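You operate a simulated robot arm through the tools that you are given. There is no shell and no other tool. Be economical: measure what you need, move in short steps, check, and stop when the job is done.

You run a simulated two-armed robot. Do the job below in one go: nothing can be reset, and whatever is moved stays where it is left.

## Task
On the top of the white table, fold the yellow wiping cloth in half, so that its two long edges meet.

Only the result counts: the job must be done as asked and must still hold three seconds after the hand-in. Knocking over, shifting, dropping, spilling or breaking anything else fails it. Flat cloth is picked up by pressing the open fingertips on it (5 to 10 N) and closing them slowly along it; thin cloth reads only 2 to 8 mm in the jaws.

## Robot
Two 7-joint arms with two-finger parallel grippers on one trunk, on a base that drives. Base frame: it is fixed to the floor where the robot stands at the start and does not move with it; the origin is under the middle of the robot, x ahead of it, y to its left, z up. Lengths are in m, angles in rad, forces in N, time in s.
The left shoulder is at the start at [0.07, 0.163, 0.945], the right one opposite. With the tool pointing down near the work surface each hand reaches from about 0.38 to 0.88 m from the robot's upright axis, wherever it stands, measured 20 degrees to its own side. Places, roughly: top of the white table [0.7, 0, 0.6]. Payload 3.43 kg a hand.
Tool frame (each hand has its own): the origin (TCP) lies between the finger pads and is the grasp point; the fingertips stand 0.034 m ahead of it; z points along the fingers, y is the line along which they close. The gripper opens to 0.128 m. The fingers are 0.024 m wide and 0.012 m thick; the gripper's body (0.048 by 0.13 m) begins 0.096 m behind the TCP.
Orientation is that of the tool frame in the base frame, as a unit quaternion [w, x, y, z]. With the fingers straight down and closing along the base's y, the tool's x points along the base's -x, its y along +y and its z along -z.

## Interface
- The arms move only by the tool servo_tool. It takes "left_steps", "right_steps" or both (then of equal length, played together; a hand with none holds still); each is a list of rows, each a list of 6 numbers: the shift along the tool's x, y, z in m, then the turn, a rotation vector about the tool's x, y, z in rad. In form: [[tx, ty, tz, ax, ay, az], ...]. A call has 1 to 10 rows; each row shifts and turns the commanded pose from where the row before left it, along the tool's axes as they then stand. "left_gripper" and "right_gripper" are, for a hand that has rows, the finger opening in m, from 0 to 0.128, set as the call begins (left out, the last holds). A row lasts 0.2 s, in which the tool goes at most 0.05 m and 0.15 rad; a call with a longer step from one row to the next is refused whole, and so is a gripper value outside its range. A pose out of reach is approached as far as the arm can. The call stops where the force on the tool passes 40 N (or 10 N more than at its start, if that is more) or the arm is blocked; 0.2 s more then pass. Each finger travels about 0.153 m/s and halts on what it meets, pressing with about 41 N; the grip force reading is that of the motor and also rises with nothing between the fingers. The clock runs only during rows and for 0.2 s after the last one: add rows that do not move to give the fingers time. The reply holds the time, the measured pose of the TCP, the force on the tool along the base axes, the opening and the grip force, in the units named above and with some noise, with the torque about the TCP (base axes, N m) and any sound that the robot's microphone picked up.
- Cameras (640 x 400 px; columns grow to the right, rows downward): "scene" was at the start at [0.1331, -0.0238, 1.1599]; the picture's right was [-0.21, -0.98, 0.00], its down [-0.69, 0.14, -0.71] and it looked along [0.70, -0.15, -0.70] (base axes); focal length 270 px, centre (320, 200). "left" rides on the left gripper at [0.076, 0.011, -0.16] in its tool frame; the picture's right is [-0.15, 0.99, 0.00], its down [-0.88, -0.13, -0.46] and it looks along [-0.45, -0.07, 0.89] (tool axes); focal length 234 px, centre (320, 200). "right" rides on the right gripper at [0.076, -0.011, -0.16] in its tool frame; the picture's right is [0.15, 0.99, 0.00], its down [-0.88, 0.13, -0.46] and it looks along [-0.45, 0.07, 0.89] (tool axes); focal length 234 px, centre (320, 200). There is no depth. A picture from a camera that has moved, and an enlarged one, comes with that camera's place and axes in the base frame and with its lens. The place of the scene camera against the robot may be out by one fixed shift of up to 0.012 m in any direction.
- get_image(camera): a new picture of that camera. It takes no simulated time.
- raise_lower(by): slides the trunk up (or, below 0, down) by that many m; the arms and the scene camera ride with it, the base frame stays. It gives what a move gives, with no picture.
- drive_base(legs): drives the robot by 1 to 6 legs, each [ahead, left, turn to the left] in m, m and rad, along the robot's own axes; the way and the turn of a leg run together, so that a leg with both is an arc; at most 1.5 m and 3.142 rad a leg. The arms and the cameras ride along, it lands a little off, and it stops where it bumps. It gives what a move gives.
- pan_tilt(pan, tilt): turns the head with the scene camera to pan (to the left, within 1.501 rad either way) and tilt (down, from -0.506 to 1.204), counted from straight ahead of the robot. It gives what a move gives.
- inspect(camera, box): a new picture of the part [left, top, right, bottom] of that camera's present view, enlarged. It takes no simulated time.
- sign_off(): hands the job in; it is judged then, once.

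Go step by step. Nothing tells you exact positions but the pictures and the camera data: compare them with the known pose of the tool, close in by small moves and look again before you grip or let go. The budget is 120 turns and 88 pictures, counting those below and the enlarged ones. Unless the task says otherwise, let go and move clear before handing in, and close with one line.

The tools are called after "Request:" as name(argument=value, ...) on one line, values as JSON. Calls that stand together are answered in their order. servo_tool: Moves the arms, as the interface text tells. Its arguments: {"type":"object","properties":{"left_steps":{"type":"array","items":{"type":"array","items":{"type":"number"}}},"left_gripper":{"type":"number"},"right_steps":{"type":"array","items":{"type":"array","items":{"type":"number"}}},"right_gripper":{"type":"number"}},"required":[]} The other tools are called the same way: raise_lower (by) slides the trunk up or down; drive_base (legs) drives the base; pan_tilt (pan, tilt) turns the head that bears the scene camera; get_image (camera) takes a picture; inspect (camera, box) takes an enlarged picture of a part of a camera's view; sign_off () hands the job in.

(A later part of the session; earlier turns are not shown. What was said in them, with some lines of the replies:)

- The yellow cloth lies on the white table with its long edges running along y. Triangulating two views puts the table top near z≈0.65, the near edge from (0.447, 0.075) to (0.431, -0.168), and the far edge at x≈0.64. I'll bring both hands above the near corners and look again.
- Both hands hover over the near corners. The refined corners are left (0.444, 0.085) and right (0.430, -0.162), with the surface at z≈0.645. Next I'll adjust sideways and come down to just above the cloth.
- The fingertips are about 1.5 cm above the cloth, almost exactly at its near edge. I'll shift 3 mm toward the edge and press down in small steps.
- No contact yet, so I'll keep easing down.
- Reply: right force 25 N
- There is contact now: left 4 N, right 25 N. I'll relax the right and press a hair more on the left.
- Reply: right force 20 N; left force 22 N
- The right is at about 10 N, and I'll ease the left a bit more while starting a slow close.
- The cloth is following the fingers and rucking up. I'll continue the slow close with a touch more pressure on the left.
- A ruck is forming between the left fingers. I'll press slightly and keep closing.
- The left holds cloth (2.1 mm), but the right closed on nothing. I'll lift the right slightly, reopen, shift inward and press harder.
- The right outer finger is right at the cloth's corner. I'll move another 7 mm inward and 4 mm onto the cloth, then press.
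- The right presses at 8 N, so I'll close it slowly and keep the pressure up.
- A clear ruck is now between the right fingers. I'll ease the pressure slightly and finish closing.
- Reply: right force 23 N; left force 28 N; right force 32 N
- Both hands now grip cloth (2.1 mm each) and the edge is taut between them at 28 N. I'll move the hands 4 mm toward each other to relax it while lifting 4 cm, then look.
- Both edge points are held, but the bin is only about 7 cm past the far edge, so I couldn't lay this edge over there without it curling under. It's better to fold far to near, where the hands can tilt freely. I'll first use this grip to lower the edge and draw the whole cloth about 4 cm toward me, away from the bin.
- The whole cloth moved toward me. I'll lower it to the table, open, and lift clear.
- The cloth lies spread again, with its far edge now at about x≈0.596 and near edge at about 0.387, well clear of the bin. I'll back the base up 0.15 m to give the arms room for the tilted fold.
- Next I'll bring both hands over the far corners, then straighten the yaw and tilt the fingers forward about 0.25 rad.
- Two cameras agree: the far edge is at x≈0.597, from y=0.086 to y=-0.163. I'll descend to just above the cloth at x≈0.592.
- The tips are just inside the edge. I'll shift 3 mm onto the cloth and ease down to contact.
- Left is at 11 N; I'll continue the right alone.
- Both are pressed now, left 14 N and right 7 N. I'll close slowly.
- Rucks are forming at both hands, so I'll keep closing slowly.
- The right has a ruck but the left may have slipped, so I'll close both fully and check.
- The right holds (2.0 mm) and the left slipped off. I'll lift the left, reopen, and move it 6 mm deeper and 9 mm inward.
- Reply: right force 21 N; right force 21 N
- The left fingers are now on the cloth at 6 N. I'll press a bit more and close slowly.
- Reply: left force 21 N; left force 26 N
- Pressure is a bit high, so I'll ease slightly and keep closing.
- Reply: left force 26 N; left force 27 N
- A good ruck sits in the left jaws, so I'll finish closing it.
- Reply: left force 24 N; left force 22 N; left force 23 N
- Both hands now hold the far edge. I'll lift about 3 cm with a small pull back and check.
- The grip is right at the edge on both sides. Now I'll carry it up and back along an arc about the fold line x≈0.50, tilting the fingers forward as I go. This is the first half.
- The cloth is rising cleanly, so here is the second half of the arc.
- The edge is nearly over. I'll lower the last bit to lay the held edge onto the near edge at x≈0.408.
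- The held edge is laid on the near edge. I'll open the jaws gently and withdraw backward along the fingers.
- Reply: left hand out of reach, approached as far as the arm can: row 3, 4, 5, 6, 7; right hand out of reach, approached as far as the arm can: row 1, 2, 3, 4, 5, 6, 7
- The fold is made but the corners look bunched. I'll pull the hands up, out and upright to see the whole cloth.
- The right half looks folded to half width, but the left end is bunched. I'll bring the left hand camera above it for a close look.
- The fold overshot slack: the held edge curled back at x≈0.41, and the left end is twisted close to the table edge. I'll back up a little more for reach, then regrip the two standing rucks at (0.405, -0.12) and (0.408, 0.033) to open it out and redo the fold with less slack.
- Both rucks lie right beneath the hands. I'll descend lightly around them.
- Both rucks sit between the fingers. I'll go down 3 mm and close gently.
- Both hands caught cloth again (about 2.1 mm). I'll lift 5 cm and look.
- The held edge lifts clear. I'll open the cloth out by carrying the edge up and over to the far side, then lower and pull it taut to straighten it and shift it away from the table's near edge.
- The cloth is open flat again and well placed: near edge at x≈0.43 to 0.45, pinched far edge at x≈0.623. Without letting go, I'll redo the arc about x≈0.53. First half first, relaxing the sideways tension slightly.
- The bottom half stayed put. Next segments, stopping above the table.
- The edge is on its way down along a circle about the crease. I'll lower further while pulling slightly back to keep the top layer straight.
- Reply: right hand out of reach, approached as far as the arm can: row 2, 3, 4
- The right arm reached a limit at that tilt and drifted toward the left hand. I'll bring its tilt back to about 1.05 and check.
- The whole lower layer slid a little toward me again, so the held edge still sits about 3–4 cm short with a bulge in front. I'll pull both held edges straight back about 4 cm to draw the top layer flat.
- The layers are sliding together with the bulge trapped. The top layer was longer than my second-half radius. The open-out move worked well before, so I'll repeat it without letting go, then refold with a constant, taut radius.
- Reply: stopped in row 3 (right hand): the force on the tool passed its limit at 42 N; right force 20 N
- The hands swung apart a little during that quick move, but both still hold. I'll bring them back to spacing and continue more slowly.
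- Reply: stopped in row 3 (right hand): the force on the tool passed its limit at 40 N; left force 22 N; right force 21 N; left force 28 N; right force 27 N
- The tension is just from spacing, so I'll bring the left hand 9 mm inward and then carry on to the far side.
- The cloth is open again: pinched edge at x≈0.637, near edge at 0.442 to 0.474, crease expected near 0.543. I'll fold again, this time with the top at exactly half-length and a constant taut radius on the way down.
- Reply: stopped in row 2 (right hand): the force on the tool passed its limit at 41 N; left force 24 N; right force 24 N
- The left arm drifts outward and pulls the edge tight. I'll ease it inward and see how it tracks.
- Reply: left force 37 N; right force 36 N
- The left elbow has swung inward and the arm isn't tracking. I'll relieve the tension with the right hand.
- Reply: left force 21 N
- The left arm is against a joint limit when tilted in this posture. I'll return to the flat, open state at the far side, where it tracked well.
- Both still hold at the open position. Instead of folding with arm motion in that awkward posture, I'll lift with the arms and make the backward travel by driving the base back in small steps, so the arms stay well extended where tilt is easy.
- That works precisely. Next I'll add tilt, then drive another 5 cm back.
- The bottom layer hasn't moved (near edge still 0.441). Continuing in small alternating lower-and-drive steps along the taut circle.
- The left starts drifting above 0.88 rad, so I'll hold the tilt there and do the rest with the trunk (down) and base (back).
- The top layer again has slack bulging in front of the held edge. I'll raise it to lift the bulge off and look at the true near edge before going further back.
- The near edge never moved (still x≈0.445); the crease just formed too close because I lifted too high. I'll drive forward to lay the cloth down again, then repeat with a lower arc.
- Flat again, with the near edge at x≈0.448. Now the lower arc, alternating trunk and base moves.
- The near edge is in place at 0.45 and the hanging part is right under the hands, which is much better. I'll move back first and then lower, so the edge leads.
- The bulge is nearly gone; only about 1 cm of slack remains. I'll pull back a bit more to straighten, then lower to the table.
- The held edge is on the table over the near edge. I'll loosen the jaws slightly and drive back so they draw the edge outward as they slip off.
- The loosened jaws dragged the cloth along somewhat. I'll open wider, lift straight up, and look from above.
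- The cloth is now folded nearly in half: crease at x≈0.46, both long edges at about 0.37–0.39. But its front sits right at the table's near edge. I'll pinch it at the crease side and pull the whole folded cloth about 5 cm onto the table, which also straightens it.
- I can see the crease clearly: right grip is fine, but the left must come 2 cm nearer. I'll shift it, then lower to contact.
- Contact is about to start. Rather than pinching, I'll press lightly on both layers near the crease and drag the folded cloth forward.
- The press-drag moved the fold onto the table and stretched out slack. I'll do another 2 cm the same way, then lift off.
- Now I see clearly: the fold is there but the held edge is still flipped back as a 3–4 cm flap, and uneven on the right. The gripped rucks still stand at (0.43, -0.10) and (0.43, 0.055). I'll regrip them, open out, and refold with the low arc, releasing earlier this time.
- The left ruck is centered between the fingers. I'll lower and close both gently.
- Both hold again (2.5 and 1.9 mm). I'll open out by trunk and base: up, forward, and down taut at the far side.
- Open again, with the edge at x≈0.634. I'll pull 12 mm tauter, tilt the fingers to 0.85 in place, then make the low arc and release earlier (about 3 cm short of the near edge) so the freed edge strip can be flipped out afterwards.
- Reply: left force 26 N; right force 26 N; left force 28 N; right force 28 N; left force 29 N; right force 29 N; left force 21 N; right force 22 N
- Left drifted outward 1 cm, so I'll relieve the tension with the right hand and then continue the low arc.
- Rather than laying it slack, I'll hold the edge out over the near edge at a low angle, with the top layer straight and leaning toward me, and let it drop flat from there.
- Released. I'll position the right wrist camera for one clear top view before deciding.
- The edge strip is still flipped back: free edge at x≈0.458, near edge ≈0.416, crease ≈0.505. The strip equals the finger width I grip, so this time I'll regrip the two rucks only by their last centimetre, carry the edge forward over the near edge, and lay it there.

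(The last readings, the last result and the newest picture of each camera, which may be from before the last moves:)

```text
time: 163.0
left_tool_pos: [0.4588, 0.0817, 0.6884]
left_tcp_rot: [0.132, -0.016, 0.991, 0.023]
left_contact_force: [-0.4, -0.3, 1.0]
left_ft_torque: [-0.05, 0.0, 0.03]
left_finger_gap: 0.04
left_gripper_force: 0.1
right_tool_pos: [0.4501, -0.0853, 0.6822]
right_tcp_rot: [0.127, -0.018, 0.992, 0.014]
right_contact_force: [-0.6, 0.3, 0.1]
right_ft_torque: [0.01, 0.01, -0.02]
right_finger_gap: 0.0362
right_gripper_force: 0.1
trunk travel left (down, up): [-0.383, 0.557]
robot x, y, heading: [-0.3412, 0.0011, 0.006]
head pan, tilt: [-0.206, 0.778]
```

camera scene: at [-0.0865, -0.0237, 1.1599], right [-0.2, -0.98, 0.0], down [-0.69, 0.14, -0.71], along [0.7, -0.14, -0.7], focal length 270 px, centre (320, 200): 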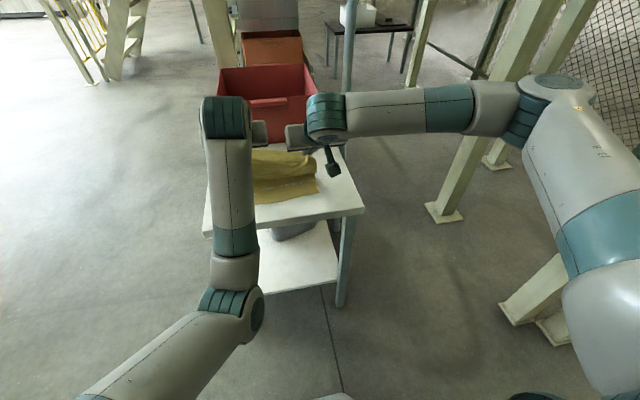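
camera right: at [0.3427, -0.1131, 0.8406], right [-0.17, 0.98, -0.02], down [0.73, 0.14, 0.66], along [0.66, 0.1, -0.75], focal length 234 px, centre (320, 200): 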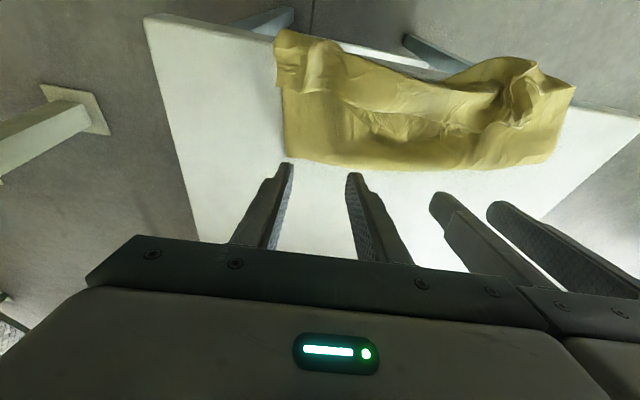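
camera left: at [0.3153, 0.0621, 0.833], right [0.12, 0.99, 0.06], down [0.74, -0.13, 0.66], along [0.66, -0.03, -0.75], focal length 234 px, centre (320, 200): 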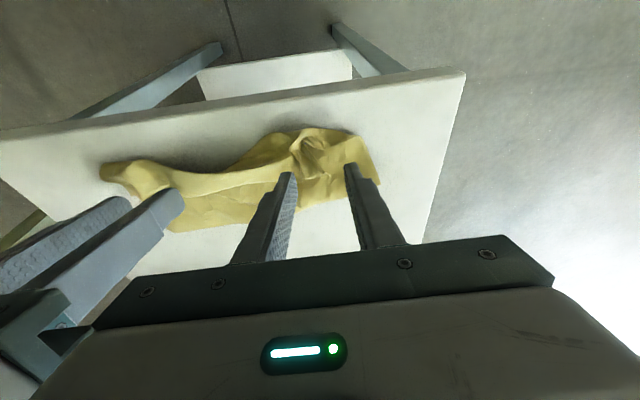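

Request:
servo_tool(left_steps=[[0.0009, 0, 0.0034, 0, 0, 0], [0.0008, 0, 0.0033, 0, 0, 0], [0, 0, 0, 0, 0, 0]], right_steps=[[0.0002, 0, 0.0008, 0, 0, 0], [0, 0, 0, 0, 0, 0], [0, 0, 0, 0, 0, 0]])

Request:
servo_tool(left_steps=[[0, 0, 0, 0, 0, 0], [0, 0, 0, 0, 0, 0]], right_steps=[[0, 0, 0, 0, 0, 0], [0, 0, 0, 0, 0, 0]], left_gripper=0.02, right_gripper=0.02)

Request:
servo_tool(left_steps=[[0, 0, 0, 0, 0, 0], [0, 0, 0, 0, 0, 0], [0, 0, 0, 0, 0, 0]], right_steps=[[0, 0, 0, 0, 0, 0], [0, 0, 0, 0, 0, 0], [0, 0, 0, 0, 0, 0]], left_gripper=0.0, right_gripper=0.0)

```text
time: 163.8
left_tool_pos: [0.46, 0.0843, 0.6805]
left_tcp_rot: [0.132, -0.016, 0.991, 0.021]
left_contact_force: [-0.3, -0.4, 0.7]
left_ft_torque: [0.0, 0.02, -0.02]
left_finger_gap: 0.0401
left_gripper_force: 0.0
right_tool_pos: [0.4503, -0.0839, 0.68]
right_tcp_rot: [0.126, -0.018, 0.992, 0.014]
right_contact_force: [0.1, 0.4, 0.7]
right_ft_torque: [0.01, 0.02, 0.01]
right_finger_gap: 0.0359
right_gripper_force: 0.1
trunk travel left (down, up): [-0.383, 0.557]
robot x, y, heading: [-0.3403, 0.0033, 0.001]
head pan, tilt: [-0.206, 0.778]
```

```text
time: 164.4
left_tool_pos: [0.4586, 0.0824, 0.6809]
left_tcp_rot: [0.132, -0.015, 0.991, 0.023]
left_contact_force: [-0.6, -0.4, -0.3]
left_ft_torque: [-0.01, 0.03, -0.01]
left_finger_gap: 0.0201
left_gripper_force: 0.0
right_tool_pos: [0.4508, -0.0829, 0.6796]
right_tcp_rot: [0.126, -0.018, 0.992, 0.014]
right_contact_force: [0.5, 0.3, 0.5]
right_ft_torque: [0.0, -0.01, 0.03]
right_finger_gap: 0.0202
right_gripper_force: 0.0
trunk travel left (down, up): [-0.383, 0.557]
robot x, y, heading: [-0.341, -0.0031, 0.003]
head pan, tilt: [-0.206, 0.778]
```

```text
time: 165.2
left_tool_pos: [0.4605, 0.0807, 0.6804]
left_tcp_rot: [0.132, -0.014, 0.991, 0.021]
left_contact_force: [-3.0, -20.8, 0.4]
left_ft_torque: [-0.81, 0.05, -0.1]
left_finger_gap: 0.0021
left_gripper_force: 37.1
right_tool_pos: [0.45, -0.0822, 0.681]
right_tcp_rot: [0.126, -0.019, 0.992, 0.016]
right_contact_force: [2.3, 23.0, 1.3]
right_ft_torque: [0.79, -0.09, -0.15]
right_finger_gap: 0.0019
right_gripper_force: 36.4
trunk travel left (down, up): [-0.383, 0.557]
robot x, y, heading: [-0.3397, -0.0027, 0.005]
head pan, tilt: [-0.206, 0.778]
```

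Both gripped near the edge (2.1 and 1.9 mm). I'll relax the sideways tension, lift 4 cm, add tilt, move back 5 cm over the near edge, lower, and release.

Request:
servo_tool(left_steps=[[0, -0.002, 0, 0, 0, 0], [0, -0.002, 0, 0, 0, 0], [0, 0, 0, 0, 0, 0]], right_steps=[[0, 0.002, 0, 0, 0, 0], [0, 0.002, 0, 0, 0, 0], [0, 0, 0, 0, 0, 0]])

Request:
raise_lower(by=0.042)

Request:
servo_tool(left_steps=[[0.0034, 0, 0, 0, -0.1, 0], [0.0034, 0, 0, 0, -0.1, 0], [0.0034, 0, 0, 0, -0.1, 0], [0, 0, 0, 0, 0, 0]], right_steps=[[0.0034, 0, 0, 0, -0.1, 0], [0.0034, 0, 0, 0, -0.1, 0], [0.0034, 0, 0, 0, -0.1, 0], [0, 0, 0, 0, 0, 0]])

Request:
drive_base(legs=[[-0.05, 0, 0]])

```text
time: 166.0
left_tool_pos: [0.4598, 0.0793, 0.6795]
left_tcp_rot: [0.132, -0.016, 0.991, 0.023]
left_contact_force: [-2.5, -12.5, 1.2]
left_ft_torque: [-0.49, 0.03, -0.05]
left_finger_gap: 0.0021
left_gripper_force: 37.1
right_tool_pos: [0.4496, -0.0803, 0.6808]
right_tcp_rot: [0.126, -0.018, 0.992, 0.015]
right_contact_force: [1.6, 12.0, 1.2]
right_ft_torque: [0.46, -0.04, -0.07]
right_finger_gap: 0.0016
right_gripper_force: 36.2
trunk travel left (down, up): [-0.383, 0.557]
robot x, y, heading: [-0.3409, 0.0005, -0.0]
head pan, tilt: [-0.206, 0.778]
```

```text
time: 166.9
left_tool_pos: [0.4599, 0.079, 0.7212]
left_tcp_rot: [0.132, -0.015, 0.991, 0.022]
left_contact_force: [-1.7, -8.7, 0.2]
left_ft_torque: [-0.33, 0.06, -0.05]
left_finger_gap: 0.0019
left_gripper_force: 36.8
right_tool_pos: [0.4511, -0.0801, 0.7219]
right_tcp_rot: [0.127, -0.018, 0.992, 0.015]
right_contact_force: [1.2, 8.7, 0.0]
right_ft_torque: [0.28, -0.03, -0.08]
right_finger_gap: 0.002
right_gripper_force: 36.6
trunk travel left (down, up): [-0.425, 0.515]
robot x, y, heading: [-0.3416, 0.0008, 0.004]
head pan, tilt: [-0.206, 0.778]
```

```text
time: 167.9
left_tool_pos: [0.4501, 0.0788, 0.7189]
left_tcp_rot: [0.28, -0.011, 0.96, 0.025]
left_contact_force: [-1.1, -7.7, 0.0]
left_ft_torque: [-0.26, 0.0, -0.14]
left_finger_gap: 0.0021
left_gripper_force: 36.6
right_tool_pos: [0.4396, -0.0808, 0.7187]
right_tcp_rot: [0.273, -0.016, 0.962, 0.017]
right_contact_force: [1.5, 7.9, 0.6]
right_ft_torque: [0.3, -0.07, 0.03]
right_finger_gap: 0.0015
right_gripper_force: 36.8
trunk travel left (down, up): [-0.425, 0.515]
robot x, y, heading: [-0.3407, -0.0023, 0.002]
head pan, tilt: [-0.206, 0.778]
```

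```text
time: 168.8
left_tool_pos: [0.3993, 0.0788, 0.7194]
left_tcp_rot: [0.28, -0.011, 0.96, 0.024]
left_contact_force: [-0.9, -6.3, 0.5]
left_ft_torque: [-0.27, 0.04, -0.12]
left_finger_gap: 0.0022
left_gripper_force: 36.4
right_tool_pos: [0.3899, -0.0799, 0.7191]
right_tcp_rot: [0.274, -0.016, 0.962, 0.016]
right_contact_force: [1.2, 7.1, 0.3]
right_ft_torque: [0.25, -0.06, 0.03]
right_finger_gap: 0.0017
right_gripper_force: 36.5
trunk travel left (down, up): [-0.425, 0.515]
robot x, y, heading: [-0.3905, 0.0002, 0.006]
head pan, tilt: [-0.206, 0.778]
```

Request:
raise_lower(by=-0.033)

Request:
servo_tool(left_steps=[[0, 0, 0, 0, 0, 0], [0, 0, 0, 0, 0, 0], [0, 0, 0, 0, 0, 0], [0, 0, 0, 0, 0, 0]], right_steps=[[0, 0, 0, 0, 0, 0], [0, 0, 0, 0, 0, 0], [0, 0, 0, 0, 0, 0], [0, 0, 0, 0, 0, 0]], left_gripper=0.05, right_gripper=0.05)

Request:
raise_lower(by=0.14)

```text
time: 169.6
left_tool_pos: [0.4012, 0.0792, 0.6854]
left_tcp_rot: [0.278, -0.011, 0.96, 0.024]
left_contact_force: [-0.5, -4.4, 0.4]
left_ft_torque: [-0.16, 0.04, -0.11]
left_finger_gap: 0.0021
left_gripper_force: 37.3
right_tool_pos: [0.3901, -0.0788, 0.6859]
right_tcp_rot: [0.273, -0.015, 0.962, 0.017]
right_contact_force: [0.2, 5.5, 0.7]
right_ft_torque: [0.22, -0.03, 0.01]
right_finger_gap: 0.0017
right_gripper_force: 36.7
trunk travel left (down, up): [-0.392, 0.548]
robot x, y, heading: [-0.3921, 0.0002, 0.001]
head pan, tilt: [-0.206, 0.778]
```

```text
time: 170.6
left_tool_pos: [0.4015, 0.08, 0.6843]
left_tcp_rot: [0.279, -0.012, 0.96, 0.024]
left_contact_force: [0.3, -0.3, -1.2]
left_ft_torque: [-0.01, -0.01, 0.01]
left_finger_gap: 0.0502
left_gripper_force: 0.0
right_tool_pos: [0.3913, -0.0807, 0.6843]
right_tcp_rot: [0.273, -0.016, 0.962, 0.017]
right_contact_force: [-0.1, 0.3, 0.9]
right_ft_torque: [0.0, 0.01, -0.01]
right_finger_gap: 0.0499
right_gripper_force: 0.1
trunk travel left (down, up): [-0.392, 0.548]
robot x, y, heading: [-0.3879, 0.0019, 0.001]
head pan, tilt: [-0.206, 0.778]
```

```text
time: 172.2
left_tool_pos: [0.4005, 0.0787, 0.8256]
left_tcp_rot: [0.279, -0.012, 0.96, 0.024]
left_contact_force: [-1.3, -0.2, -0.3]
left_ft_torque: [0.02, 0.0, 0.0]
left_finger_gap: 0.0497
left_gripper_force: 0.0
right_tool_pos: [0.3908, -0.0812, 0.8261]
right_tcp_rot: [0.272, -0.015, 0.962, 0.016]
right_contact_force: [1.2, 0.0, 0.8]
right_ft_torque: [-0.02, -0.02, 0.0]
right_finger_gap: 0.0501
right_gripper_force: 0.0
trunk travel left (down, up): [-0.532, 0.408]
robot x, y, heading: [-0.3873, -0.0028, -0.001]
head pan, tilt: [-0.206, 0.778]
```

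The edge is laid at about x≈0.41 over the near edge and released. No pictures are left, so I'll back the hands clear and hand in.

Request:
drive_base(legs=[[-0.1, 0, 0]])

Request:
sign_off()

```text
time: 173.4
left_tool_pos: [0.3011, 0.0778, 0.8251]
left_tcp_rot: [0.279, -0.011, 0.96, 0.025]
left_contact_force: [-0.2, -0.5, -0.1]
left_ft_torque: [0.0, 0.01, 0.0]
left_finger_gap: 0.0499
left_gripper_force: 0.3
right_tool_pos: [0.2902, -0.0813, 0.8265]
right_tcp_rot: [0.272, -0.016, 0.962, 0.017]
right_contact_force: [-1.0, 0.4, -0.2]
right_ft_torque: [0.0, 0.0, 0.01]
right_finger_gap: 0.0502
right_gripper_force: 0.1
trunk travel left (down, up): [-0.532, 0.408]
robot x, y, heading: [-0.491, -0.0015, 0.001]
head pan, tilt: [-0.206, 0.778]
```

```text
The job is handed in.
```

I folded the cloth far edge over near edge and handed it in with both hands clear, but I had no pictures left to see the final lay, so I can't confirm the long edges meet; in the last picture, before the final regrip, the edge was still flipped back about 4 cm short.
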